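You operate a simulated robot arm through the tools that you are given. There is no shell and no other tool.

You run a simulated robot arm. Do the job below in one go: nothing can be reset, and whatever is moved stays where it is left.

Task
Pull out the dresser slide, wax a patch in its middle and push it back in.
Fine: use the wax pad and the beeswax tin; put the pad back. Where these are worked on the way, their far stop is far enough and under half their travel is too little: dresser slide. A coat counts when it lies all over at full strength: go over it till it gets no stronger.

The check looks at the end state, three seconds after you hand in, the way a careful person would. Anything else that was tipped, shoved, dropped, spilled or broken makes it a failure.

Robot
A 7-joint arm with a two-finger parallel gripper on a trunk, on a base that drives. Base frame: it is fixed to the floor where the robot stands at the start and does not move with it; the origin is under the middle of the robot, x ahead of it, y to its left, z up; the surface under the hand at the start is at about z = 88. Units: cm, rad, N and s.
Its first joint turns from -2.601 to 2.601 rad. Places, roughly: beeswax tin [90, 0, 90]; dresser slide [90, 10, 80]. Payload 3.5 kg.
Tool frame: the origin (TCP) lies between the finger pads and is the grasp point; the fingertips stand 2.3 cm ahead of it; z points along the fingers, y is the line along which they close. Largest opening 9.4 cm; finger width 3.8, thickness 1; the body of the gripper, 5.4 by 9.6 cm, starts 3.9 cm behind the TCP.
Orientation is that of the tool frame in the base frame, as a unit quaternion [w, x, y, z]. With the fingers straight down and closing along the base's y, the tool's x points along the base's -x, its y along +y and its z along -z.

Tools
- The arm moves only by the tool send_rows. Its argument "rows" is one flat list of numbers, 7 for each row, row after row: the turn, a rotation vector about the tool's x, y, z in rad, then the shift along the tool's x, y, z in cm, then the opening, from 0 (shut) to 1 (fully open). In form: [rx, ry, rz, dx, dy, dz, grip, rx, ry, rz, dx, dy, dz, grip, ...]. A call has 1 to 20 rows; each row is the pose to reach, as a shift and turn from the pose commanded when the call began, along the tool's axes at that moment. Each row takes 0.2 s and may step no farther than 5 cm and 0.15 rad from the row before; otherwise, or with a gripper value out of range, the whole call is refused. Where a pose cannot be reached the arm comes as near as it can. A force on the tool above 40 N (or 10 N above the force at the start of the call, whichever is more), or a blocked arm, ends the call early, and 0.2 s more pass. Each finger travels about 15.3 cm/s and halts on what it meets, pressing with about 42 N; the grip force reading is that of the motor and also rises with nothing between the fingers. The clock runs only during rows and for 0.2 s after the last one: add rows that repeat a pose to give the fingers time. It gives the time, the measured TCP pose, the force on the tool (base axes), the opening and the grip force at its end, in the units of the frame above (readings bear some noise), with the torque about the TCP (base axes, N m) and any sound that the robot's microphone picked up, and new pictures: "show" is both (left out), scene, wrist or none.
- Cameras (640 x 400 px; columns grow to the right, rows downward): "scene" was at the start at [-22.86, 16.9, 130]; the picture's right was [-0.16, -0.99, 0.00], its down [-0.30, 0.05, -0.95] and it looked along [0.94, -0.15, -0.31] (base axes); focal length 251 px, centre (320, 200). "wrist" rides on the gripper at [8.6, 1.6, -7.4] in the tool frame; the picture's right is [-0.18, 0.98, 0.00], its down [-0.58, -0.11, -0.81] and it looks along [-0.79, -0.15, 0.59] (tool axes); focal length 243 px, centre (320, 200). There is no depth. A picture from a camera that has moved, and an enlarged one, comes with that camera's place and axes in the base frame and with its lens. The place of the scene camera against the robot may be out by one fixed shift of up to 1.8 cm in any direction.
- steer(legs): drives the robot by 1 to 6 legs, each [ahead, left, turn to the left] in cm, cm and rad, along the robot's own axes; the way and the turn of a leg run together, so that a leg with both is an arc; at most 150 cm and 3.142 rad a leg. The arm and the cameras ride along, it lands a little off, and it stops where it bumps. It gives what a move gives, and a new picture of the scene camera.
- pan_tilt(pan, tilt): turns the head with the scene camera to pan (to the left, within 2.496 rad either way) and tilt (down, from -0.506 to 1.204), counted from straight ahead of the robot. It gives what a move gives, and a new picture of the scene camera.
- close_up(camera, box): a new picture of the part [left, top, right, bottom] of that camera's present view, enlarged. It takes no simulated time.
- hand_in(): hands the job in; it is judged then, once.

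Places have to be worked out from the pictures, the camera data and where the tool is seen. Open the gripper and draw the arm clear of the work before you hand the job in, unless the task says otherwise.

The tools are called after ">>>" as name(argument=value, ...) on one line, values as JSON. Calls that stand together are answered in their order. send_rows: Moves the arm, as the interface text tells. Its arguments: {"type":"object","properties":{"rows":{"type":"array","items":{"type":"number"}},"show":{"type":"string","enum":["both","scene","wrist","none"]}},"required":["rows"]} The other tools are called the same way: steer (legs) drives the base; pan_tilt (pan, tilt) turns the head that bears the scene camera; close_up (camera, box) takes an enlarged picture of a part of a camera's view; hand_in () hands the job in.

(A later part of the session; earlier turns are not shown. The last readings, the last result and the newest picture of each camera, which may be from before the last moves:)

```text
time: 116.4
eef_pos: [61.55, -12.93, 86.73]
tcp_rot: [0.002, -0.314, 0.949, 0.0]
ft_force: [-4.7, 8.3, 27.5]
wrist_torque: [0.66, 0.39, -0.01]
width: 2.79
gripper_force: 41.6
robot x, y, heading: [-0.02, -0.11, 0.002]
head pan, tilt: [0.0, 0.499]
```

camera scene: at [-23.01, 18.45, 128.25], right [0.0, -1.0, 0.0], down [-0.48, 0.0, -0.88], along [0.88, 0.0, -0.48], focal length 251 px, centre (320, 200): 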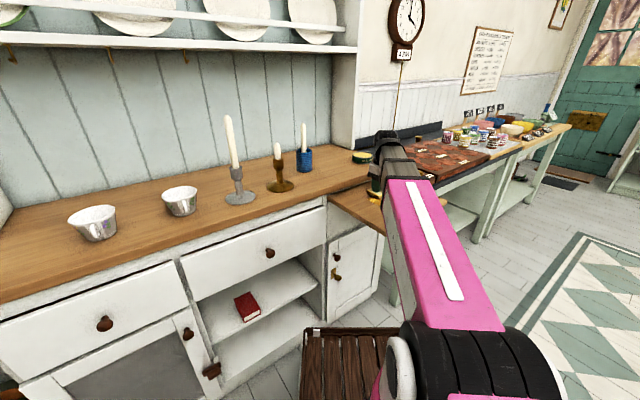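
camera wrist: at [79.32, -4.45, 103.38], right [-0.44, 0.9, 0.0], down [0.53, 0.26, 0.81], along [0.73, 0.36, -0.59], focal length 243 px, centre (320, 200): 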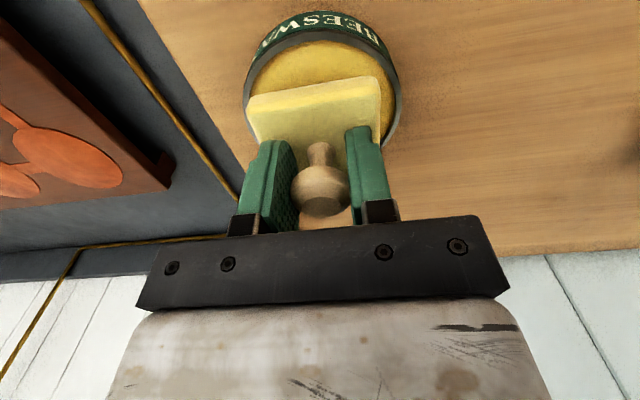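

Full stroke completed with pressure (27 N at the end). Now the front-most lane, 9 cm behind the front, stroking left.

>>> send_rows(rows=[0, 0, 0, 1, 0, -0.03, 0, 0, 0, 0, 2, 0, -0.03, 0, 0, 0, 0, 3, 0, -0.03, 0, 0, 0, 0, 3, 1.5, -0.035, 0, 0, 0, 0, 3, 3, -0.04, 0, 0, 0, 0, 3, 4.5, -0.045, 0, 0, 0, 0, 3, 6, -0.05, 0], show="none")

```text
time: 117.8
eef_pos: [56.65, -11.38, 86.86]
tcp_rot: [0.003, -0.314, 0.949, -0.002]
ft_force: [-4.2, 1.1, 9.9]
wrist_torque: [0.35, 0.33, 0.04]
width: 2.75
gripper_force: 42.3
robot x, y, heading: [0.12, -0.1, -0.001]
head pan, tilt: [0.0, 0.499]
stopped in row 6: the force on the tool passed its limit at 41 N (the readings are from after the stop); the commanded pose is now the measured one
```

>>> send_rows(rows=[0, 0, 0, 0, 1, -0.01, 0, 0, 0, 0, 0, 2.5, -0.015, 0, 0, 0, 0, 0, 4, -0.02, 0, 0, 0, 0, 0, 5.5, -0.02, 0, 0, 0, 0, 0, 7, -0.02, 0, 0, 0, 0, 0, 8, -0.02, 0], show="none")

```text
time: 119.2
eef_pos: [51.91, -5.1, 86.85]
tcp_rot: [0.002, -0.313, 0.95, -0.002]
ft_force: [1.3, -3.0, 11.8]
wrist_torque: [0.21, 0.11, -0.01]
width: 2.78
gripper_force: 41.6
robot x, y, heading: [0.17, 0.26, 0.001]
head pan, tilt: [0.0, 0.499]
```

>>> send_rows(rows=[0, 0, 0, 0, -1.5, 0, 0, 0, 0, 0, 0, -3, 0.003, 0, 0, 0, 0, 0, -4.5, 0.006, 0, 0, 0, 0, 0, -6, 0.01, 0, 0, 0, 0, 0, -7.5, 0.013, 0, 0, 0, 0, 0, -9, 0.016, 0, 0, 0, 0, 0, -10.5, 0.02, 0, 0, 0, 0, 0, -11.7, 0.02, 0], show="none")

```text
time: 121.0
eef_pos: [58.88, -14.27, 86.74]
tcp_rot: [0.003, -0.315, 0.949, 0.0]
ft_force: [-5.4, 8.4, 28.3]
wrist_torque: [0.78, 0.55, 0.0]
width: 2.78
gripper_force: 42.1
robot x, y, heading: [-0.24, 0.07, -0.001]
head pan, tilt: [0.0, 0.499]
```

Contact held throughout (28 N). I'll lift and swing right to inspect the patch.

>>> send_rows(rows=[0, 0, 0, 0, 0, -3, 0, 0, 0, 0, 1, -2, -7, 0, 0, 0, 0, 3.5, -5.5, -7.5, 0, 0, 0, 0, 5.5, -9, -7.5, 0, 0, 0, 0, 7.1, -12.2, -7.5, 0], show="both")

>>> close_up(camera="scene", box=[346, 163, 442, 223])

>>> close_up(camera="wrist", box=[320, 40, 640, 240])

```text
time: 122.2
eef_pos: [60.39, -28.38, 94.37]
tcp_rot: [0.003, -0.315, 0.949, -0.002]
ft_force: [-0.6, -0.9, -0.8]
wrist_torque: [0.03, 0.03, 0.01]
width: 2.76
gripper_force: 42.2
robot x, y, heading: [-0.23, -0.07, 0.002]
head pan, tilt: [0.0, 0.499]
camera scene: at [-22.96, 18.41, 128.26], right [0.0, -1.0, 0.0], down [-0.48, 0.0, -0.88], along [0.88, 0.0, -0.48], focal length 251 px, centre (320, 200)
camera wrist: at [52.37, -32.13, 101.87], right [-0.44, 0.9, 0.0], down [0.53, 0.26, 0.81], along [0.73, 0.35, -0.59], focal length 243 px, centre (320, 200)
```

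scene: 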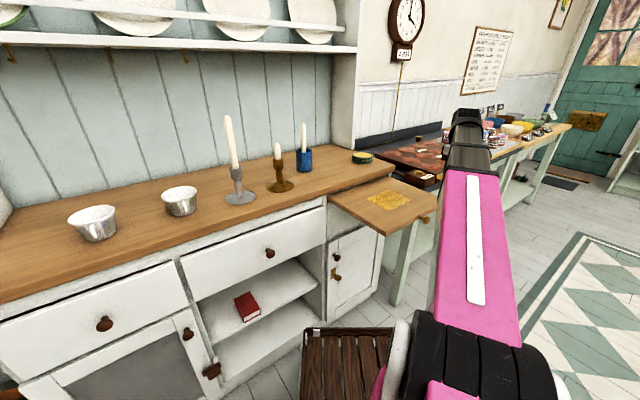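
wrist: 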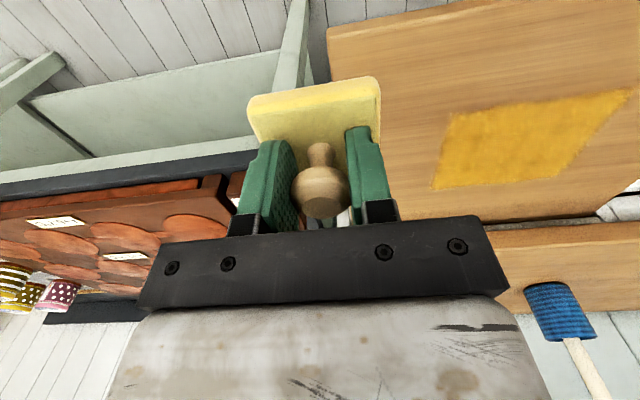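

```text
6.67 times, centred on (394, 193) of scene
camera zoom: at [-22.96, 18.41, 128.26], right [0.0, -1.0, 0.0], down [-0.48, 0.0, -0.88], along [0.88, 0.0, -0.48], focal length 1674 px, centre (-173, 247)
```

zoom: 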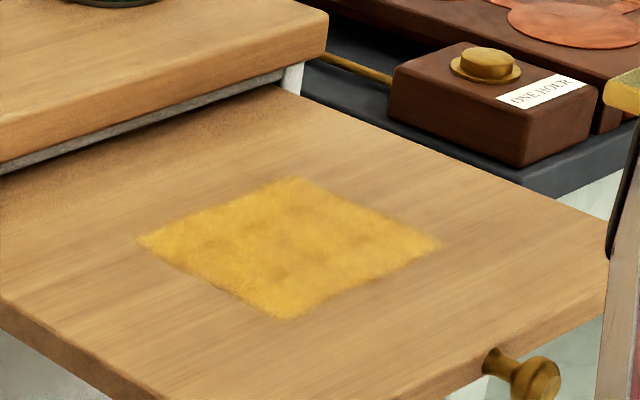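

```text
2.00 times, centred on (480, 140) of wrist
camera zoom: at [52.37, -32.13, 101.87], right [-0.44, 0.9, 0.0], down [0.53, 0.26, 0.81], along [0.73, 0.35, -0.59], focal length 485 px, centre (0, 320)
```

zoom: 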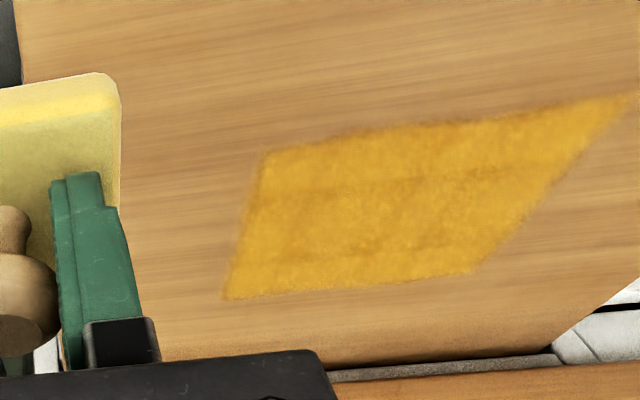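

The patch has fixed bounds (about 8–19.5 cm behind the front, ±7 cm) and is now covered everywhere, with slightly weaker tones toward its middle and right. I'll recharge and go over it once more, then compare.

>>> send_rows(rows=[0, 0, 0, -2.9, 3.46, -1, 0, 0, 0, 0, -5.8, 6.92, -2, 0, 0, 0, 0, -8.7, 10.4, -3, 0, 0, 0, 0, -11.6, 13.85, -4, 0, 0, 0, 0, -14.5, 17.3, -4.8, 0, 0, 0, 0, -18.44, 15.5, -4.8, 0, 0, 0, 0, -22.4, 13.7, -4.8, 0, 0, 0, 0, -26.3, 11.9, -4.8, 0, 0, 0, 0, -30.3, 10.1, -4.8, 0, 0, 0, 0, -34.2, 8.3, -4.8, 0, 0, 0, 0, -38.2, 6.6, -4.8, 0, 0, 0, 0, -38.2, 6.6, -1.4, 0], show="wrist")

>>> close_up(camera="wrist", box=[200, 0, 440, 220])

```text
time: 124.8
eef_pos: [87.34, -0.26, 95.99]
tcp_rot: [0.003, -0.314, 0.949, -0.001]
ft_force: [0.7, -0.3, -0.6]
wrist_torque: [0.06, -0.03, 0.01]
width: 2.75
gripper_force: 42.0
robot x, y, heading: [0.07, -0.09, -0.0]
head pan, tilt: [0.0, 0.499]
camera wrist: at [79.46, -4.06, 103.42], right [-0.44, 0.9, 0.0], down [0.53, 0.26, 0.81], along [0.73, 0.35, -0.59], focal length 243 px, centre (320, 200)
```

wrist: 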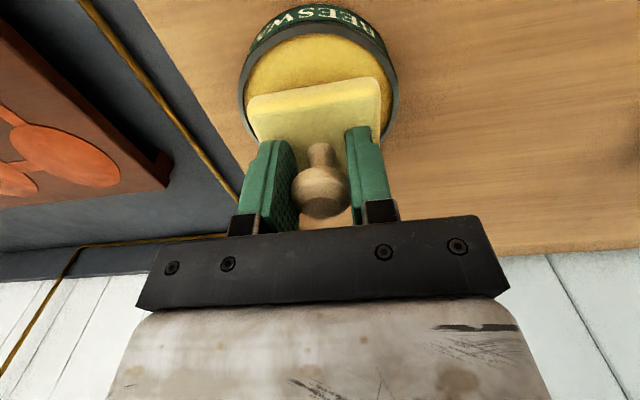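

```text
1.82 times, centred on (320, 110) of wrist
camera zoom: at [79.46, -4.06, 103.42], right [-0.44, 0.9, 0.0], down [0.53, 0.26, 0.81], along [0.73, 0.35, -0.59], focal length 441 px, centre (320, 364)
```

zoom: 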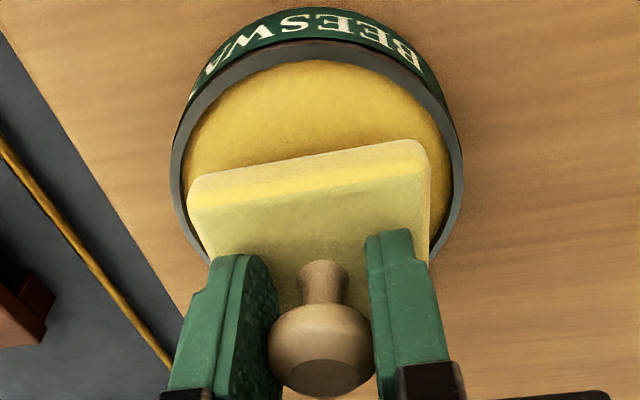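

Tin unmoved and pad well inside the rim. I'll lower gently.

>>> send_rows(rows=[0, 0, 0, -0.1, 0, 0.5, 0, 0, 0, 0, -0.1, 0, 0.9, 0, 0, 0, 0, -0.1, 0, 1.05, 0, 0, 0, 0, -0.1, 0, 1.1, 0], show="none")

```text
time: 125.8
eef_pos: [87.24, -0.21, 94.84]
tcp_rot: [0.002, -0.313, 0.95, -0.002]
ft_force: [-0.6, 0.7, 7.2]
wrist_torque: [0.25, 0.18, -0.01]
width: 2.75
gripper_force: 42.5
robot x, y, heading: [0.05, -0.01, -0.0]
head pan, tilt: [0.0, 0.499]
```

>>> send_rows(rows=[0, 0, 0, 0, 0, 0.04, 0, 0, 0, 0, 0, 0, 0.06, 0, 0, 0, 0, 0, 0, 0.06, 0, 0, 0, 0, 0, 0, 0.06, 0], show="none")

```text
time: 126.8
eef_pos: [87.2, -0.27, 94.69]
tcp_rot: [0.003, -0.315, 0.949, -0.002]
ft_force: [2.0, -1.2, 29.5]
wrist_torque: [0.8, 0.29, -0.07]
width: 2.79
gripper_force: 42.2
robot x, y, heading: [0.05, 0.44, 0.004]
head pan, tilt: [0.0, 0.499]
```

Charged at about 30 N. I'll carry it to the slide's 17 cm lane with a small levelling correction.

>>> send_rows(rows=[0, 0, 0, 0, 0, -1.5, 0, 0, 0, 0, 0, 0, -4, 0, -0.005, 0, 0, 3.83, 1.9, -4, 0, -0.005, 0, 0, 7.65, 3.8, -4, 0, -0.005, 0, 0, 11.5, 5.7, -4, 0, -0.005, 0, 0, 15.3, 7.6, -4, 0, -0.005, 0, 0, 19.1, 9.5, -4, 0, -0.005, 0, 0, 22.95, 11.4, -4, 0, -0.005, 0, 0, 22.95, 11.4, 0, 0, -0.005, 0, 0, 22.95, 11.4, 4, 0, -0.005, 0, 0, 22.95, 11.4, 7.2, 0, -0.005, 0, 0, 22.95, 11.4, 7.6, 0], show="none")

```text
time: 129.4
eef_pos: [62.22, -4.85, 86.74]
tcp_rot: [0.001, -0.314, 0.949, 0.0]
ft_force: [0.7, -0.1, 4.1]
wrist_torque: [-0.09, 0.05, 0.02]
width: 2.77
gripper_force: 42.3
robot x, y, heading: [0.21, 0.06, -0.004]
head pan, tilt: [0.0, 0.499]
```

Light contact already (4 N). Now strokes at this lane, left then right.

>>> send_rows(rows=[0, 0, 0, 0, 1.3, 0.03, 0, 0, 0, 0, 0, 2.6, 0.03, 0, 0, 0, 0, 0, 3.9, 0.03, 0, 0, 0, 0, 0, 5.2, 0.03, 0, 0, 0, 0, 0, 3.9, 0.03, 0, 0, 0, 0, 0, 2.6, 0.03, 0, 0, 0, 0, 0, 1.3, 0.03, 0, 0, 0, 0, 0, 0, 0.03, 0], show="none")

```text
time: 131.2
eef_pos: [62.08, -4.76, 86.88]
tcp_rot: [0.001, -0.314, 0.949, 0.0]
ft_force: [1.1, -0.1, 0.1]
wrist_torque: [0.06, 0.01, -0.01]
width: 2.77
gripper_force: 41.9
robot x, y, heading: [-0.26, 0.22, 0.006]
head pan, tilt: [0.0, 0.499]
```

>>> send_rows(rows=[0, 0, 0, 0, 0, 0.04, 0, 0, 0, 0, 0, 0, 0.07, 0, 0, 0, 0, 0, 0, 0.07, 0], show="none")

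```text
time: 132.0
eef_pos: [62.09, -4.73, 86.77]
tcp_rot: [0.002, -0.314, 0.949, 0.001]
ft_force: [-0.3, -0.2, 1.1]
wrist_torque: [-0.03, 0.07, 0.03]
width: 2.76
gripper_force: 42.2
robot x, y, heading: [-0.25, -0.44, 0.0]
head pan, tilt: [0.0, 0.499]
```

>>> send_rows(rows=[0, 0, 0, 0, 0, 0.04, 0, 0, 0, 0, 0, 0, 0.06, 0, 0, 0, 0, 0, 0, 0.06, 0], show="none")

```text
time: 132.8
eef_pos: [62.01, -4.79, 86.63]
tcp_rot: [0.002, -0.314, 0.949, 0.001]
ft_force: [-0.9, 2.4, 17.5]
wrist_torque: [0.15, 0.1, 0.03]
width: 2.8
gripper_force: 42.1
robot x, y, heading: [0.16, 0.05, -0.004]
head pan, tilt: [0.0, 0.499]
```

Now 17.5 N. Stroke left and back to the middle.

>>> send_rows(rows=[0, 0, 0, 0, 1.3, 0, 0, 0, 0, 0, 0, 2.6, 0, 0, 0, 0, 0, 0, 3.9, 0, 0, 0, 0, 0, 0, 5.2, 0, 0, 0, 0, 0, 0, 3.9, 0, 0, 0, 0, 0, 0, 2.6, 0, 0, 0, 0, 0, 0, 1.3, 0, 0, 0, 0, 0, 0, 0, 0, 0], show="none")

```text
time: 134.6
eef_pos: [62.06, -4.79, 86.7]
tcp_rot: [0.001, -0.314, 0.95, 0.001]
ft_force: [-8.9, 10.2, 34.5]
wrist_torque: [0.51, 0.17, 0.04]
width: 2.78
gripper_force: 42.0
robot x, y, heading: [0.41, 0.13, -0.002]
head pan, tilt: [0.0, 0.499]
```

>>> send_rows(rows=[0, 0, 0, 0, -1.3, -0.03, 0, 0, 0, 0, 0, -2.6, -0.03, 0, 0, 0, 0, 0, -3.9, -0.03, 0, 0, 0, 0, 0, -5.2, -0.03, 0, 0, 0, 0, 0, -3.9, -0.035, 0, 0, 0, 0, 0, -2.6, -0.035, 0, 0, 0, 0, 0, -1.3, -0.035, 0, 0, 0, 0, 0, 0, -0.035, 0], show="none")

```text
time: 136.4
eef_pos: [62.0, -4.83, 86.81]
tcp_rot: [0.001, -0.313, 0.95, 0.001]
ft_force: [-0.5, -0.9, 2.2]
wrist_torque: [0.03, -0.03, -0.01]
width: 2.79
gripper_force: 42.2
robot x, y, heading: [0.22, -0.17, -0.002]
head pan, tilt: [0.0, 0.499]
```

>>> send_rows(rows=[0, 0, 0, 0, 0, 0.04, 0, 0, 0, 0, 1.1, 0, 0.04, 0, 0, 0, 0, 2.2, 0, 0.04, 0, 0, 0, 0, 3.2, 0, 0.04, 0], show="none")

```text
time: 137.4
eef_pos: [59.47, -6.69, 86.85]
tcp_rot: [0.002, -0.314, 0.949, 0.0]
ft_force: [3.8, 1.3, 10.8]
wrist_torque: [0.02, -0.06, -0.02]
width: 2.78
gripper_force: 42.5
robot x, y, heading: [-0.1, -0.18, 0.002]
head pan, tilt: [0.0, 0.499]
```

>>> send_rows(rows=[0, 0, 0, 0, 1.3, 0.03, 0, 0, 0, 0, 0, 2.6, 0.03, 0, 0, 0, 0, 0, 3.9, 0.03, 0, 0, 0, 0, 0, 5.2, 0.03, 0, 0, 0, 0, 0, 3.9, 0.01, 0, 0, 0, 0, 0, 2.6, 0, 0, 0, 0, 0, 0, 1.3, 0, 0, 0, 0, 0, 0, 0, 0, 0, 0, 0, 0, 0, -1.3, 0, 0, 0, 0, 0, 0, -2.6, 0, 0, 0, 0, 0, 0, -3.9, 0, 0, 0, 0, 0, 0, -5.2, 0, 0], show="none")

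```text
time: 140.0
eef_pos: [62.47, -10.89, 86.83]
tcp_rot: [0.001, -0.314, 0.949, 0.0]
ft_force: [-4.3, 5.0, 20.4]
wrist_torque: [0.35, 0.14, 0.02]
width: 2.77
gripper_force: 42.0
robot x, y, heading: [0.07, -0.03, -0.003]
head pan, tilt: [0.0, 0.499]
```

Contact held well (20 N). Shift to the front lane (about 11 cm) and stroke left and back.

>>> send_rows(rows=[0, 0, 0, 1, 0, -0.01, 0, 0, 0, 0, 2, 0, -0.01, 0, 0, 0, 0, 3, 0, -0.01, 0, 0, 0, 0, 3, 1.3, 0.01, 0, 0, 0, 0, 3, 2.6, 0.01, 0, 0, 0, 0, 3, 3.9, 0.01, 0, 0, 0, 0, 3, 5.2, 0.01, 0, 0, 0, 0, 3, 6.5, 0.01, 0, 0, 0, 0, 3, 7.8, 0.01, 0, 0, 0, 0, 3, 9.1, 0.01, 0, 0, 0, 0, 3, 10.4, 0.01, 0], show="none")

```text
time: 140.6
eef_pos: [61.44, -11.77, 86.68]
tcp_rot: [0.003, -0.314, 0.95, 0.0]
ft_force: [-1.7, -0.6, 14.3]
wrist_torque: [-0.11, 0.32, 0.0]
width: 2.78
gripper_force: 42.5
robot x, y, heading: [0.11, -0.32, -0.001]
head pan, tilt: [0.0, 0.499]
stopped in row 2: the force on the tool passed its limit at 42 N (the readings are from after the stop); the commanded pose is now the measured one
```

>>> send_rows(rows=[0, 0, 0, 0.9, 0, -0.04, 0, 0, 0, 0, 1.8, 0, -0.045, 0, 0, 0, 0, 1.8, 1.3, -0.03, 0, 0, 0, 0, 1.8, 2.6, -0.03, 0, 0, 0, 0, 1.8, 3.9, -0.03, 0, 0, 0, 0, 1.8, 5.2, -0.03, 0], show="none")

```text
time: 142.0
eef_pos: [56.68, -8.7, 86.9]
tcp_rot: [0.004, -0.314, 0.949, 0.0]
ft_force: [-0.2, 0.4, 0.3]
wrist_torque: [0.02, 0.04, -0.04]
width: 2.78
gripper_force: 42.0
robot x, y, heading: [0.27, 0.01, -0.003]
head pan, tilt: [0.0, 0.499]
```

>>> send_rows(rows=[0, 0, 0, 0, 0, 0.04, 0, 0, 0, 0, 0, 0, 0.07, 0, 0, 0, 0, 0, 0, 0.07, 0], show="none")

```text
time: 142.8
eef_pos: [56.75, -8.71, 86.82]
tcp_rot: [0.003, -0.313, 0.95, 0.001]
ft_force: [-2.2, 1.8, 20.1]
wrist_torque: [0.26, 0.37, 0.01]
width: 2.76
gripper_force: 42.0
robot x, y, heading: [0.02, 0.3, -0.006]
head pan, tilt: [0.0, 0.499]
```

>>> send_rows(rows=[0, 0, 0, 0, 1.3, 0.0, 0, 0, 0, 0, 0, 2.6, 0.0, 0, 0, 0, 0, 0, 3.9, 0.0, 0, 0, 0, 0, 0, 5.2, 0.0, 0, 0, 0, 0, 0, 3.9, -0.02, 0, 0, 0, 0, 0, 2.6, -0.02, 0, 0, 0, 0, 0, 1.3, -0.02, 0, 0, 0, 0, 0, 0, -0.02, 0, 0, 0, 0, 0, -1.3, -0.02, 0, 0, 0, 0, 0, -2.6, -0.02, 0, 0, 0, 0, 0, -3.9, -0.02, 0, 0, 0, 0, 0, -5.2, -0.02, 0], show="none")

```text
time: 143.5
eef_pos: [55.24, -6.37, 86.81]
tcp_rot: [0.005, -0.312, 0.95, -0.001]
ft_force: [-2.3, -0.5, 11.9]
wrist_torque: [0.36, 0.34, 0.05]
width: 2.75
gripper_force: 42.0
robot x, y, heading: [-0.18, -0.43, -0.001]
head pan, tilt: [0.0, 0.499]
stopped in row 3: the force on the tool passed its limit at 44 N (the readings are from after the stop); the commanded pose is now the measured one
```

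The lean crept back; I'll level the hand with a small lift and continue the strokes on this lane.

>>> send_rows(rows=[-0.005, 0.003, 0, 0, 0, -0.15, 0, -0.005, 0.003, 0, 0, 0, -0.05, 0, -0.005, 0.003, 0, 0, 0, 0, 0], show="none")

```text
time: 144.3
eef_pos: [55.18, -6.41, 86.85]
tcp_rot: [0.003, -0.313, 0.95, 0.001]
ft_force: [0.4, 0.0, 1.9]
wrist_torque: [0.11, -0.06, 0.01]
width: 2.79
gripper_force: 41.9
robot x, y, heading: [0.24, 0.23, 0.001]
head pan, tilt: [0.0, 0.499]
```

>>> send_rows(rows=[0, 0, 0, 0, 0, 0.04, 0, 0, 0, 0, 0, 1.3, 0.05, 0, 0, 0, 0, 0, 2.6, 0.05, 0, 0, 0, 0, 0, 1.3, 0.03, 0, 0, 0, 0, 0, 0, 0.03, 0, 0, 0, 0, 0, -1.3, 0.03, 0, 0, 0, 0, 0, -2.6, 0.03, 0, 0, 0, 0, 0, -3.9, 0.03, 0], show="none")

```text
time: 146.1
eef_pos: [57.31, -9.46, 86.77]
tcp_rot: [0.003, -0.313, 0.95, 0.001]
ft_force: [-7.7, 11.3, 37.7]
wrist_torque: [0.19, 0.02, 0.0]
width: 2.77
gripper_force: 42.2
robot x, y, heading: [0.41, 0.2, 0.003]
head pan, tilt: [0.0, 0.499]
```

>>> send_rows(rows=[0, 0, 0, 0, -1.3, -0.04, 0, 0, 0, 0, 0, -2.6, -0.04, 0, 0, 0, 0, 0, -3.9, -0.04, 0, 0, 0, 0, 0, -5, -0.04, 0, 0, 0, 0, 0, -3.9, -0.02, 0, 0, 0, 0, 0, -2.6, -0.02, 0, 0, 0, 0, 0, -1.3, -0.02, 0], show="none")

>>> send_rows(rows=[0, 0, 0, 0, 0, -3, 0, 0, 0, 0, 1, -2, -7, 0, 0, 0, 0, 3.5, -5.5, -7.5, 0, 0, 0, 0, 5.5, -9, -7.5, 0, 0, 0, 0, 7.5, -12.5, -7.5, 0, 0, 0, 0, 9, -15, -7.5, 0], show="both")

>>> close_up(camera="scene", box=[346, 163, 442, 223])

>>> close_up(camera="wrist", box=[320, 40, 640, 240])

```text
time: 147.7
eef_pos: [58.27, -10.81, 86.84]
tcp_rot: [0.002, -0.313, 0.95, 0.001]
ft_force: [0.3, -0.2, -0.8]
wrist_torque: [-0.01, -0.02, -0.01]
width: 2.75
gripper_force: 42.3
robot x, y, heading: [0.19, 0.09, -0.002]
head pan, tilt: [0.0, 0.499]
```

```text
time: 149.1
eef_pos: [60.03, -27.99, 94.15]
tcp_rot: [0.002, -0.314, 0.949, 0.002]
ft_force: [0.3, 0.1, -0.3]
wrist_torque: [0.01, 0.03, -0.02]
width: 2.79
gripper_force: 42.3
robot x, y, heading: [0.2, 0.07, -0.001]
head pan, tilt: [0.0, 0.499]
camera scene: at [-22.92, 18.4, 128.26], right [0.0, -1.0, 0.0], down [-0.48, 0.0, -0.88], along [0.88, 0.0, -0.48], focal length 251 px, centre (320, 200)
camera wrist: at [52.08, -31.86, 101.61], right [-0.44, 0.9, 0.0], down [0.53, 0.26, 0.81], along [0.73, 0.35, -0.59], focal length 243 px, centre (320, 200)
```

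scene: 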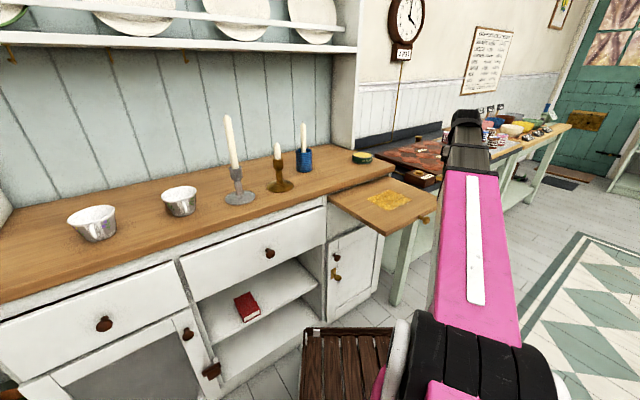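
wrist: 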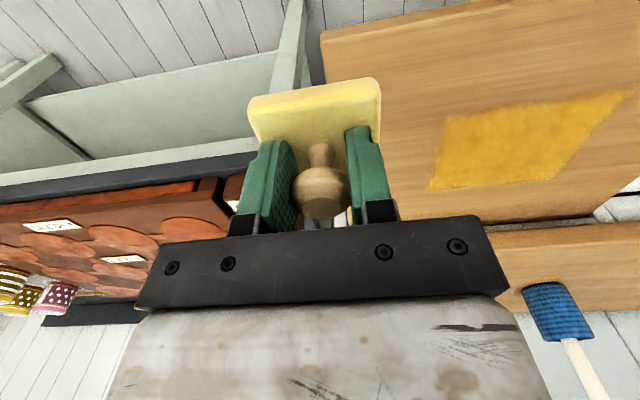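

```text
6.67 times, centred on (394, 193) of scene
camera zoom: at [-22.92, 18.4, 128.26], right [0.0, -1.0, 0.0], down [-0.48, 0.0, -0.88], along [0.88, 0.0, -0.48], focal length 1674 px, centre (-173, 247)
```

zoom: 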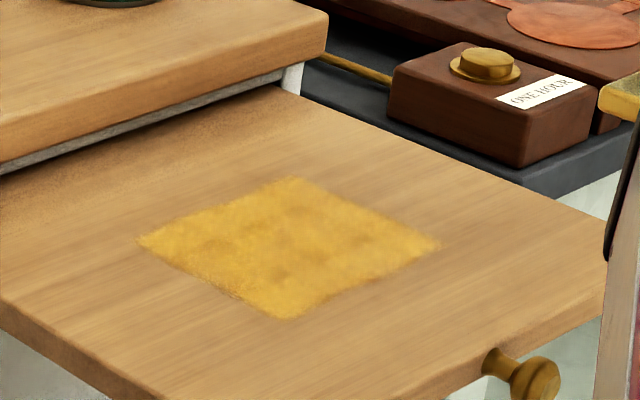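

```text
2.00 times, centred on (480, 140) of wrist
camera zoom: at [52.08, -31.86, 101.61], right [-0.44, 0.9, 0.0], down [0.53, 0.26, 0.81], along [0.73, 0.35, -0.59], focal length 485 px, centre (0, 320)
```

zoom: 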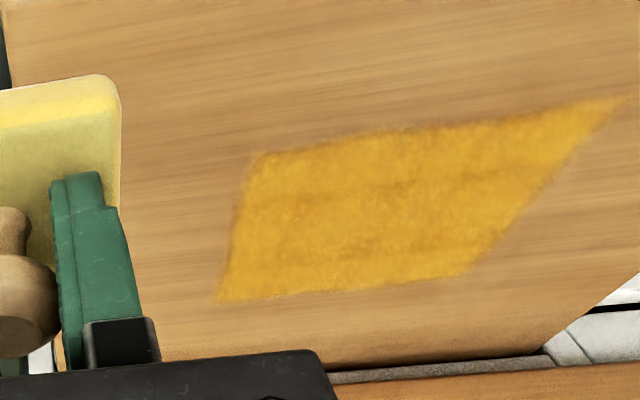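

The patch looks nearly the same as before this round, which suggests it's saturating. I'll look closer for weak spots.

>>> close_up(camera="scene", box=[362, 184, 418, 214])

>>> close_up(camera="wrist", box=[410, 75, 640, 205])

```text
11.43 times, centred on (390, 199) of scene
camera zoom: at [-22.92, 18.4, 128.26], right [0.0, -1.0, 0.0], down [-0.48, 0.0, -0.88], along [0.88, 0.0, -0.48], focal length 2869 px, centre (-480, 211)
```

zoom: 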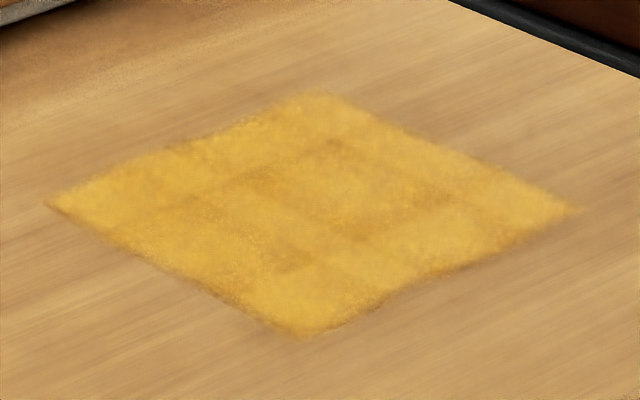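

```text
2.78 times, centred on (525, 140) of wrist
camera zoom: at [52.08, -31.86, 101.61], right [-0.44, 0.9, 0.0], down [0.53, 0.26, 0.81], along [0.73, 0.35, -0.59], focal length 675 px, centre (-250, 367)
```

zoom: 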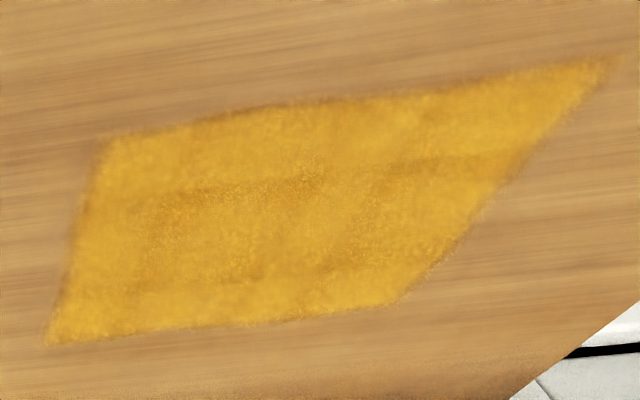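

There's still a faint unevenness (slightly darker seams), and it changed a little in the last round, so I'll do another charged round to be sure it's saturated.

>>> send_rows(rows=[0, 0, 0, -2.9, 3.4, -1, 0, 0, 0, 0, -5.8, 6.8, -2, 0, 0, 0, 0, -8.7, 10.2, -3, 0, 0, 0, 0, -11.6, 13.6, -4, 0, 0, 0, 0, -14.6, 17, -4.8, 0, 0, 0, 0, -18.6, 15.2, -4.8, 0, 0, 0, 0, -22.6, 13.3, -4.8, 0, 0, 0, 0, -26.6, 11.5, -4.8, 0, 0, 0, 0, -30.6, 9.6, -4.8, 0, 0, 0, 0, -34.5, 7.8, -4.8, 0, 0, 0, 0, -38.4, 5.95, -4.8, 0, 0, 0, 0, -38.4, 5.95, -1.8, 0], show="wrist")

>>> close_up(camera="wrist", box=[200, 0, 440, 220])

```text
time: 151.7
eef_pos: [87.27, -0.49, 96.1]
tcp_rot: [0.002, -0.313, 0.95, 0.001]
ft_force: [-0.3, 0.0, -0.1]
wrist_torque: [0.03, 0.02, 0.01]
width: 2.74
gripper_force: 41.9
robot x, y, heading: [0.26, 0.29, 0.002]
head pan, tilt: [0.0, 0.499]
camera wrist: at [79.34, -4.21, 103.61], right [-0.44, 0.9, 0.0], down [0.53, 0.26, 0.81], along [0.73, 0.35, -0.59], focal length 243 px, centre (320, 200)
```

wrist: 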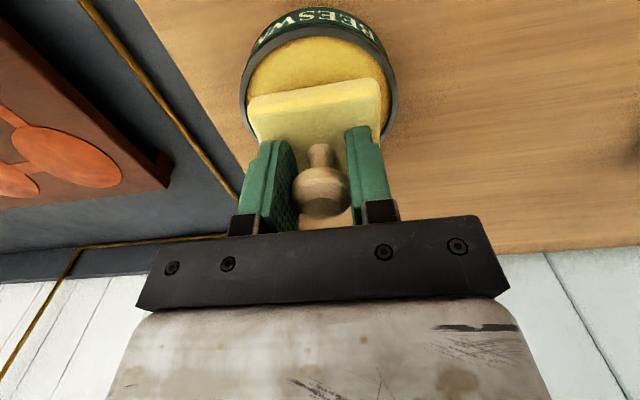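

```text
1.82 times, centred on (320, 110) of wrist
camera zoom: at [79.34, -4.21, 103.61], right [-0.44, 0.9, 0.0], down [0.53, 0.26, 0.81], along [0.73, 0.35, -0.59], focal length 441 px, centre (320, 364)
```

zoom: 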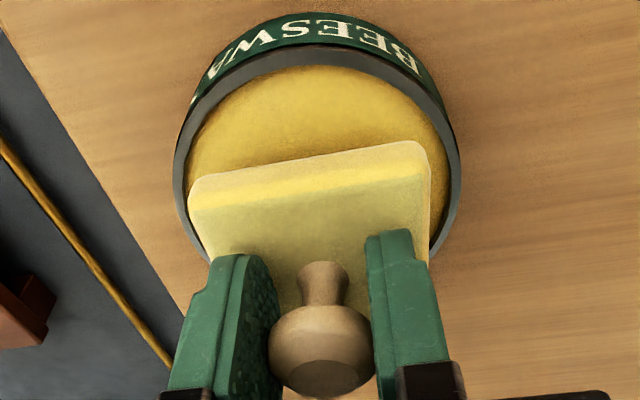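

>>> send_rows(rows=[0, 0, 0, -0.1, 0.1, 0.5, 0, 0, 0, 0, -0.1, 0.1, 1.0, 0, 0, 0, 0, -0.1, 0.1, 1.22, 0, 0, 0, 0, -0.1, 0.1, 1.28, 0], show="none")

>>> send_rows(rows=[0, 0, 0, 0, 0, 0.04, 0, 0, 0, 0, 0, 0, 0.07, 0, 0, 0, 0, 0, 0, 0.07, 0], show="none")

```text
time: 152.7
eef_pos: [87.36, -0.23, 94.8]
tcp_rot: [0.002, -0.314, 0.949, 0.001]
ft_force: [1.0, -0.1, 0.3]
wrist_torque: [0.0, 0.04, 0.03]
width: 2.76
gripper_force: 42.7
robot x, y, heading: [-0.19, -0.15, 0.003]
head pan, tilt: [0.0, 0.499]
```

```text
time: 153.5
eef_pos: [87.38, -0.25, 94.88]
tcp_rot: [0.003, -0.313, 0.95, 0.001]
ft_force: [2.9, 1.7, 7.5]
wrist_torque: [0.1, 0.14, -0.02]
width: 2.77
gripper_force: 42.6
robot x, y, heading: [0.3, 0.03, 0.002]
head pan, tilt: [0.0, 0.499]
```

>>> send_rows(rows=[0, 0, 0, 0, 0, 0.04, 0, 0, 0, 0, 0, 0, 0.06, 0, 0, 0, 0, 0, 0, 0.06, 0], show="none")

```text
time: 154.3
eef_pos: [87.17, -0.29, 94.87]
tcp_rot: [0.002, -0.313, 0.95, 0.001]
ft_force: [1.7, 0.4, 11.0]
wrist_torque: [-0.12, 0.04, 0.01]
width: 2.79
gripper_force: 41.7
robot x, y, heading: [0.19, -0.09, 0.002]
head pan, tilt: [0.0, 0.499]
```

>>> send_rows(rows=[0, 0, 0, 0, 0, 0.04, 0, 0, 0, 0, 0, 0, 0.04, 0, 0, 0, 0, 0, 0, -1.5, 0, 0, 0, 0, 0, 0, -4, 0, 0, 0, 0, 3.75, 1.9, -4, 0, 0, 0, 0, 7.5, 3.8, -4, 0, 0, 0, 0, 11.25, 5.7, -4, 0, 0, 0, 0, 15, 7.6, -4, 0, 0, 0, 0, 18.75, 9.5, -4, 0, 0, 0, 0, 22.5, 11.4, -4, 0, 0, 0, 0, 22.5, 11.4, 0, 0, 0, 0, 0, 22.5, 11.4, 4, 0, 0, 0, 0, 22.5, 11.4, 7.2, 0, 0, 0, 0, 22.5, 11.4, 7.7, 0], show="none")

```text
time: 157.3
eef_pos: [62.38, -4.54, 86.89]
tcp_rot: [0.003, -0.314, 0.95, 0.0]
ft_force: [-0.2, -0.6, -0.5]
wrist_torque: [-0.02, -0.02, -0.03]
width: 2.78
gripper_force: 41.6
robot x, y, heading: [0.59, -0.21, 0.001]
head pan, tilt: [0.0, 0.499]
```

>>> send_rows(rows=[0, 0, 0, 0, 0, 0.06, 0, 0, 0, 0, 0, 0, 0.12, 0, 0, 0, 0, 0, 0, 0.12, 0], show="none")

```text
time: 158.1
eef_pos: [62.34, -4.41, 86.84]
tcp_rot: [0.002, -0.313, 0.95, 0.001]
ft_force: [0.1, 0.4, -0.5]
wrist_torque: [0.01, 0.0, -0.01]
width: 2.78
gripper_force: 42.1
robot x, y, heading: [-0.09, -0.21, 0.003]
head pan, tilt: [0.0, 0.499]
```

>>> send_rows(rows=[0, 0, 0, 0, 0, 0.05, 0, 0, 0, 0, 0, 0, 0.1, 0, 0, 0, 0, 0, 0, 0.1, 0], show="none")

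```text
time: 158.9
eef_pos: [62.51, -4.6, 86.79]
tcp_rot: [0.003, -0.313, 0.95, 0.001]
ft_force: [0.5, 1.1, 5.3]
wrist_torque: [0.02, -0.06, 0.03]
width: 2.8
gripper_force: 41.4
robot x, y, heading: [0.02, -0.29, -0.003]
head pan, tilt: [0.0, 0.499]
```

Contact at 5 N. I'll press slightly and do the left stroke and return on the back lane.

>>> send_rows(rows=[0, 0, 0, 0, 0, 0.04, 0, 0, 0, 0, 0, 1.3, 0.055, 0, 0, 0, 0, 0, 2.6, 0.055, 0, 0, 0, 0, 0, 3.9, 0.055, 0, 0, 0, 0, 0, 5.2, 0.055, 0, 0, 0, 0, 0, 3.9, 0.03, 0, 0, 0, 0, 0, 2.6, 0.02, 0, 0, 0, 0, 0, 1.3, 0.02, 0, 0, 0, 0, 0, 0, 0.02, 0, 0, 0, 0, 0, -1.3, 0.02, 0, 0, 0, 0, 0, -2.6, 0.02, 0, 0, 0, 0, 0, -3.9, 0.02, 0, 0, 0, 0, 0, -5.2, 0.02, 0], show="none")

```text
time: 161.2
eef_pos: [63.41, -5.85, 86.79]
tcp_rot: [0.002, -0.313, 0.95, 0.001]
ft_force: [-3.7, 0.0, 18.2]
wrist_torque: [0.08, 0.0, -0.01]
width: 2.77
gripper_force: 42.2
robot x, y, heading: [-0.22, -0.04, -0.003]
head pan, tilt: [0.0, 0.499]
stopped in row 11: the force on the tool passed its limit at 42 N (the readings are from after the stop); the commanded pose is now the measured one
```

>>> send_rows(rows=[0, 0, 0, 0, -1.3, -0.03, 0, 0, 0, 0, 0, -2.6, -0.03, 0, 0, 0, 0, 0, -3.7, -0.03, 0, 0, 0, 0, 1, -3.7, -0.05, 0, 0, 0, 0, 2, -3.7, -0.06, 0, 0, 0, 0, 2, -2.4, -0.03, 0, 0, 0, 0, 2, -1.1, -0.02, 0, 0, 0, 0, 2, 0.2, -0.02, 0, 0, 0, 0, 2, 1.5, -0.02, 0, 0, 0, 0, 2, 2.8, -0.02, 0, 0, 0, 0, 2, 4.1, -0.02, 0, 0, 0, 0, 2, 5.4, -0.02, 0, 0, 0, 0, 2, 6.5, -0.02, 0], show="none")

```text
time: 162.5
eef_pos: [64.0, -9.75, 86.81]
tcp_rot: [0.003, -0.312, 0.95, -0.001]
ft_force: [-1.8, -0.6, 13.4]
wrist_torque: [0.44, 0.26, 0.06]
width: 2.73
gripper_force: 41.5
robot x, y, heading: [0.53, 0.39, -0.002]
head pan, tilt: [0.0, 0.499]
stopped in row 6: the force on the tool passed its limit at 42 N (the readings are from after the stop); the commanded pose is now the measured one
```

>>> send_rows(rows=[0, 0, 0, 0, 1.3, -0.02, 0, 0, 0, 0, 0, 2.6, -0.02, 0, 0, 0, 0, 0, 3.9, -0.015, 0, 0, 0, 0, 0, 5.2, -0.01, 0, 0, 0, 0, 0, 6.5, -0.005, 0, 0, 0, 0, 0, 7.8, 0, 0, 0, 0, 0, 0, 9.1, 0, 0, 0, 0, 0, 0, 10.4, 0, 0], show="none")

```text
time: 163.5
eef_pos: [61.04, -5.71, 86.72]
tcp_rot: [0.002, -0.312, 0.95, -0.002]
ft_force: [-1.7, -0.4, 14.5]
wrist_torque: [0.43, 0.31, 0.07]
width: 2.77
gripper_force: 42.3
robot x, y, heading: [-0.24, -0.13, 0.005]
head pan, tilt: [0.0, 0.499]
stopped in row 5: the force on the tool passed its limit at 43 N (the readings are from after the stop); the commanded pose is now the measured one
```

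>>> send_rows(rows=[-0.004, 0, 0, 0, 0.5, -0.03, 0, -0.004, 0, 0, 0, 1.8, -0.02, 0, -0.004, 0, 0, 0, 3.1, -0.01, 0, -0.004, 0, 0, 0, 4.4, 0, 0, -0.004, 0, 0, 0, 5.5, 0, 0, -0.004, 0, 0, 0, 4.4, -0.02, 0, -0.004, 0, 0, 0, 3.1, -0.03, 0, -0.004, 0, 0, 0, 1.8, -0.03, 0, -0.004, 0, 0, 0, 0.5, -0.03, 0, -0.004, 0, 0, 0, -0.8, -0.03, 0, -0.004, 0, 0, 0, -2.1, -0.03, 0], show="none")

```text
time: 165.9
eef_pos: [62.41, -7.48, 86.8]
tcp_rot: [0.003, -0.312, 0.95, 0.0]
ft_force: [-3.6, 5.6, 17.9]
wrist_torque: [0.58, 0.29, 0.06]
width: 2.82
gripper_force: 41.5
robot x, y, heading: [-0.35, 0.32, 0.002]
head pan, tilt: [0.0, 0.499]
```

>>> send_rows(rows=[0, 0, 0, 0, -1.3, 0, 0, 0, 0, 0, 0, -2.6, 0, 0, 0, 0, 0, 1.2, -2.6, -0.02, 0, 0, 0, 0, 2.4, -2.6, -0.03, 0, 0, 0, 0, 2.4, -1.3, -0.03, 0, 0, 0, 0, 2.4, 0, -0.02, 0, 0, 0, 0, 2.4, 1.3, -0.02, 0, 0, 0, 0, 2.4, 2.6, -0.01, 0, 0, 0, 0, 2.4, 3.9, -0.01, 0, 0, 0, 0, 2.4, 5.2, 0, 0, 0, 0, 0, 2.4, 6.5, 0, 0, 0, 0, 0, 2.4, 7.8, 0, 0], show="none")

```text
time: 168.5
eef_pos: [55.82, -2.65, 86.85]
tcp_rot: [0.003, -0.312, 0.95, -0.001]
ft_force: [7.1, -7.7, 22.2]
wrist_torque: [0.06, 0.03, 0.01]
width: 2.78
gripper_force: 41.6
robot x, y, heading: [0.43, -0.15, -0.002]
head pan, tilt: [0.0, 0.499]
```

>>> send_rows(rows=[0, 0, 0, 0, -1.3, -0.03, 0, 0, 0, 0, 0, -2.6, -0.03, 0, 0, 0, 0, 0, -3.9, -0.03, 0, 0, 0, 0, 0, -5.2, -0.03, 0, 0, 0, 0, 0, -6.5, -0.03, 0, 0, 0, 0, 0, -7.8, -0.03, 0, 0, 0, 0, 0, -9.1, -0.03, 0, 0, 0, 0, 0, -10.4, -0.03, 0], show="none")

```text
time: 170.3
eef_pos: [62.21, -10.93, 86.94]
tcp_rot: [0.002, -0.312, 0.95, 0.001]
ft_force: [-0.3, -0.1, -1.2]
wrist_torque: [0.0, 0.02, -0.03]
width: 2.77
gripper_force: 42.1
robot x, y, heading: [0.03, -0.19, -0.003]
head pan, tilt: [0.0, 0.499]
```

>>> send_rows(rows=[0, 0, 0, 0, 0, 0.05, 0, 0, 0, 0, 0, 0, 0.09, 0, 0, 0, 0, 0, 0, 0.09, 0], show="none")

```text
time: 171.1
eef_pos: [62.14, -11.08, 86.76]
tcp_rot: [0.004, -0.312, 0.95, -0.001]
ft_force: [-1.1, 1.1, 25.4]
wrist_torque: [0.41, 0.32, 0.05]
width: 2.77
gripper_force: 41.9
robot x, y, heading: [0.04, -0.1, 0.001]
head pan, tilt: [0.0, 0.499]
```

>>> send_rows(rows=[-0.003, 0, 0, 0, 1.3, -0.03, 0, -0.003, 0, 0, 0, 2.6, -0.03, 0, -0.003, 0, 0, 0, 3.9, -0.03, 0, -0.003, 0, 0, 0, 5.2, -0.02, 0, -0.003, 0, 0, 0, 3.9, -0.04, 0, -0.003, 0, 0, 0, 2.6, -0.05, 0, -0.003, 0, 0, 0, 1.3, -0.05, 0, -0.003, 0, 0, 0, 0, -0.05, 0], show="none")

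```text
time: 172.9
eef_pos: [62.11, -10.98, 86.78]
tcp_rot: [0.002, -0.313, 0.95, 0.002]
ft_force: [-4.2, 5.0, 17.7]
wrist_torque: [0.28, -0.01, -0.01]
width: 2.78
gripper_force: 41.7
robot x, y, heading: [0.06, 0.12, 0.003]
head pan, tilt: [0.0, 0.499]
```

Good, contact kept (18 N). Now shift toward the front to the 11 cm lane and stroke left.

>>> send_rows(rows=[0, 0, 0, 1.2, 0, -0.02, 0, 0, 0, 0, 2.4, 0, -0.03, 0, 0, 0, 0, 2.4, 1.3, -0.02, 0, 0, 0, 0, 2.4, 2.6, -0.01, 0, 0, 0, 0, 2.4, 3.9, 0, 0, 0, 0, 0, 2.4, 5.2, 0, 0, 0, 0, 0, 2.4, 6.5, 0, 0, 0, 0, 0, 2.4, 7.8, 0, 0, 0, 0, 0, 2.4, 9.1, 0, 0, 0, 0, 0, 2.4, 10.4, 0, 0], show="none")

```text
time: 175.1
eef_pos: [53.84, -3.95, 86.78]
tcp_rot: [0.002, -0.313, 0.95, 0.0]
ft_force: [3.9, -6.0, 19.0]
wrist_torque: [-0.3, -0.31, 0.0]
width: 2.77
gripper_force: 41.8
robot x, y, heading: [0.11, -0.03, -0.005]
head pan, tilt: [0.0, 0.499]
```

>>> send_rows(rows=[0, 0, 0, 0, -1.3, -0.015, 0, 0, 0, 0, 0, -2.6, -0.015, 0, 0, 0, 0, 0, -3.9, -0.015, 0, 0, 0, 0, 0, -5.2, -0.015, 0, 0, 0, 0, 0, -6.5, -0.015, 0, 0, 0, 0, 0, -7.8, -0.015, 0, 0, 0, 0, 0, -9.1, -0.015, 0, 0, 0, 0, 0, -10.4, -0.015, 0, 0, 0, 0, 1, -10.4, -0.025, 0, 0, 0, 0, 2, -10.4, -0.03, 0], show="none")

```text
time: 177.3
eef_pos: [58.36, -13.56, 86.77]
tcp_rot: [0.002, -0.312, 0.95, 0.001]
ft_force: [1.8, 1.4, 5.8]
wrist_torque: [-0.12, -0.08, 0.02]
width: 2.79
gripper_force: 41.7
robot x, y, heading: [0.43, -0.14, 0.0]
head pan, tilt: [0.0, 0.499]
```

>>> send_rows(rows=[0, 0, 0, 0, 0, 0.02, 0, 0, 0, 0, 0, 1.3, 0.04, 0, 0, 0, 0, 0, 2.6, 0.04, 0, 0, 0, 0, 0, 3.9, 0.04, 0, 0, 0, 0, 0, 5.2, 0.04, 0, 0, 0, 0, 0, 6.5, 0.04, 0, 0, 0, 0, 0, 7.8, 0.04, 0, 0, 0, 0, 0, 9.1, 0.04, 0, 0, 0, 0, 0, 10.4, 0.04, 0], show="none")

```text
time: 179.3
eef_pos: [52.27, -5.09, 86.81]
tcp_rot: [0.002, -0.312, 0.95, 0.001]
ft_force: [0.0, -1.9, 3.1]
wrist_torque: [-0.14, -0.14, -0.03]
width: 2.76
gripper_force: 41.7
robot x, y, heading: [-0.26, -0.12, -0.0]
head pan, tilt: [0.0, 0.499]
```

>>> send_rows(rows=[0, 0, 0, 0, 0, 0.04, 0, 0, 0, 0, 0, -1.3, 0.04, 0, 0, 0, 0, 0, -2.6, 0.035, 0, 0, 0, 0, 0, -3.9, 0.03, 0, 0, 0, 0, 0, -5.2, 0.025, 0, 0, 0, 0, 0, -6.5, 0.02, 0, 0, 0, 0, 0, -7.8, 0.015, 0, 0, 0, 0, 0, -9.1, 0.01, 0, 0, 0, 0, 0, -10.4, 0.01, 0], show="none")

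```text
time: 180.4
eef_pos: [54.45, -8.06, 86.8]
tcp_rot: [0.003, -0.312, 0.95, 0.003]
ft_force: [-1.8, 0.5, 16.1]
wrist_torque: [-0.34, -0.18, -0.05]
width: 2.77
gripper_force: 41.9
robot x, y, heading: [0.16, 0.3, -0.001]
head pan, tilt: [0.0, 0.499]
stopped in row 5: the force on the tool passed its limit at 45 N (the readings are from after the stop); the commanded pose is now the measured one
```

>>> send_rows(rows=[0, 0, 0, 0, -1.3, -0.03, 0, 0, 0, 0, 0, -2.6, -0.03, 0, 0, 0, 0, 0, -3.9, -0.03, 0, 0, 0, 0, 0, -5.2, -0.03, 0, 0, 0, 0, 0, -6.5, -0.03, 0], show="none")

>>> send_rows(rows=[0, 0, 0, 0, 0, -3, 0, 0, 0, 0, 1, -2, -7, 0, 0, 0, 0, 3.5, -5.5, -7.5, 0, 0, 0, 0, 5, -9, -7.5, 0, 0, 0, 0, 6.5, -12.5, -7.5, 0], show="both")

>>> close_up(camera="scene", box=[346, 163, 442, 223])

>>> close_up(camera="scene", box=[362, 184, 418, 214])

>>> close_up(camera="wrist", box=[410, 75, 640, 205])

```text
time: 181.1
eef_pos: [56.39, -10.7, 86.86]
tcp_rot: [0.003, -0.313, 0.95, 0.003]
ft_force: [-0.9, 0.2, 14.2]
wrist_torque: [-0.39, -0.18, -0.06]
width: 2.79
gripper_force: 41.8
robot x, y, heading: [0.33, -0.11, 0.003]
head pan, tilt: [0.0, 0.499]
stopped in row 3: the force on the tool passed its limit at 43 N (the readings are from after the stop); the commanded pose is now the measured one
```

```text
time: 182.3
eef_pos: [58.5, -24.66, 94.06]
tcp_rot: [0.002, -0.313, 0.95, 0.004]
ft_force: [0.4, -0.1, 0.0]
wrist_torque: [-0.02, -0.02, 0.03]
width: 2.77
gripper_force: 41.9
robot x, y, heading: [-0.02, -0.34, 0.001]
head pan, tilt: [0.0, 0.499]
camera scene: at [-22.91, 18.41, 128.26], right [0.0, -1.0, 0.0], down [-0.48, 0.0, -0.88], along [0.88, 0.0, -0.48], focal length 251 px, centre (320, 200)
camera wrist: at [50.56, -28.41, 101.58], right [-0.44, 0.9, 0.01], down [0.53, 0.25, 0.81], along [0.73, 0.36, -0.59], focal length 243 px, centre (320, 200)
```

scene: 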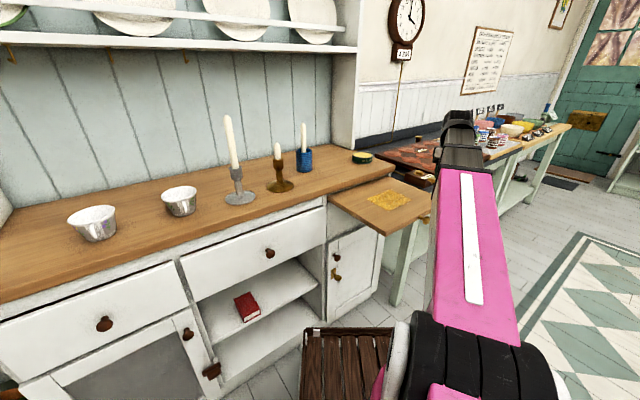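
wrist: 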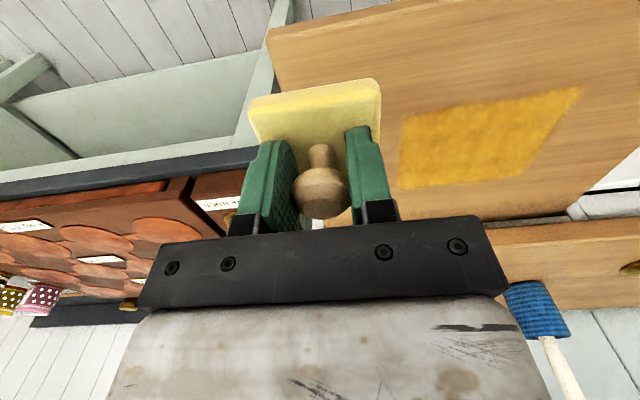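

```text
6.67 times, centred on (394, 193) of scene
camera zoom: at [-22.91, 18.41, 128.26], right [0.0, -1.0, 0.0], down [-0.48, 0.0, -0.88], along [0.88, 0.0, -0.48], focal length 1674 px, centre (-173, 247)
```

zoom: 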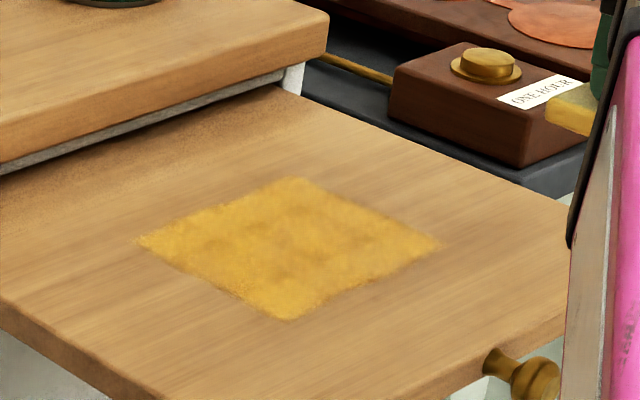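

```text
11.43 times, centred on (390, 199) of scene
camera zoom: at [-22.91, 18.41, 128.26], right [0.0, -1.0, 0.0], down [-0.48, 0.0, -0.88], along [0.88, 0.0, -0.48], focal length 2869 px, centre (-480, 211)
```

zoom: 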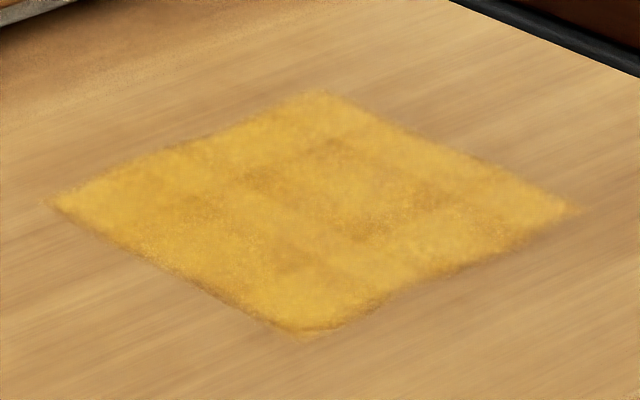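

```text
2.78 times, centred on (525, 140) of wrist
camera zoom: at [50.56, -28.41, 101.58], right [-0.44, 0.9, 0.01], down [0.53, 0.25, 0.81], along [0.73, 0.36, -0.59], focal length 675 px, centre (-250, 367)
```

zoom: 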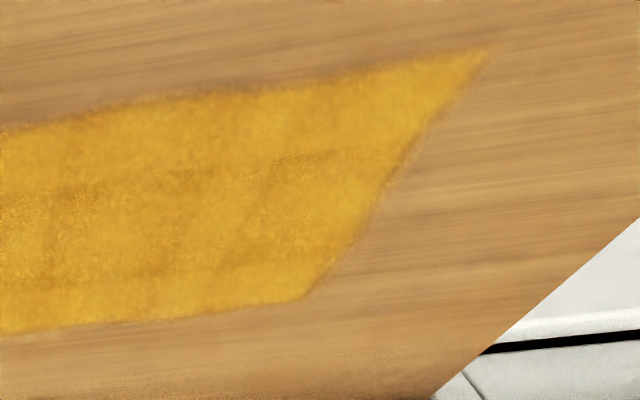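

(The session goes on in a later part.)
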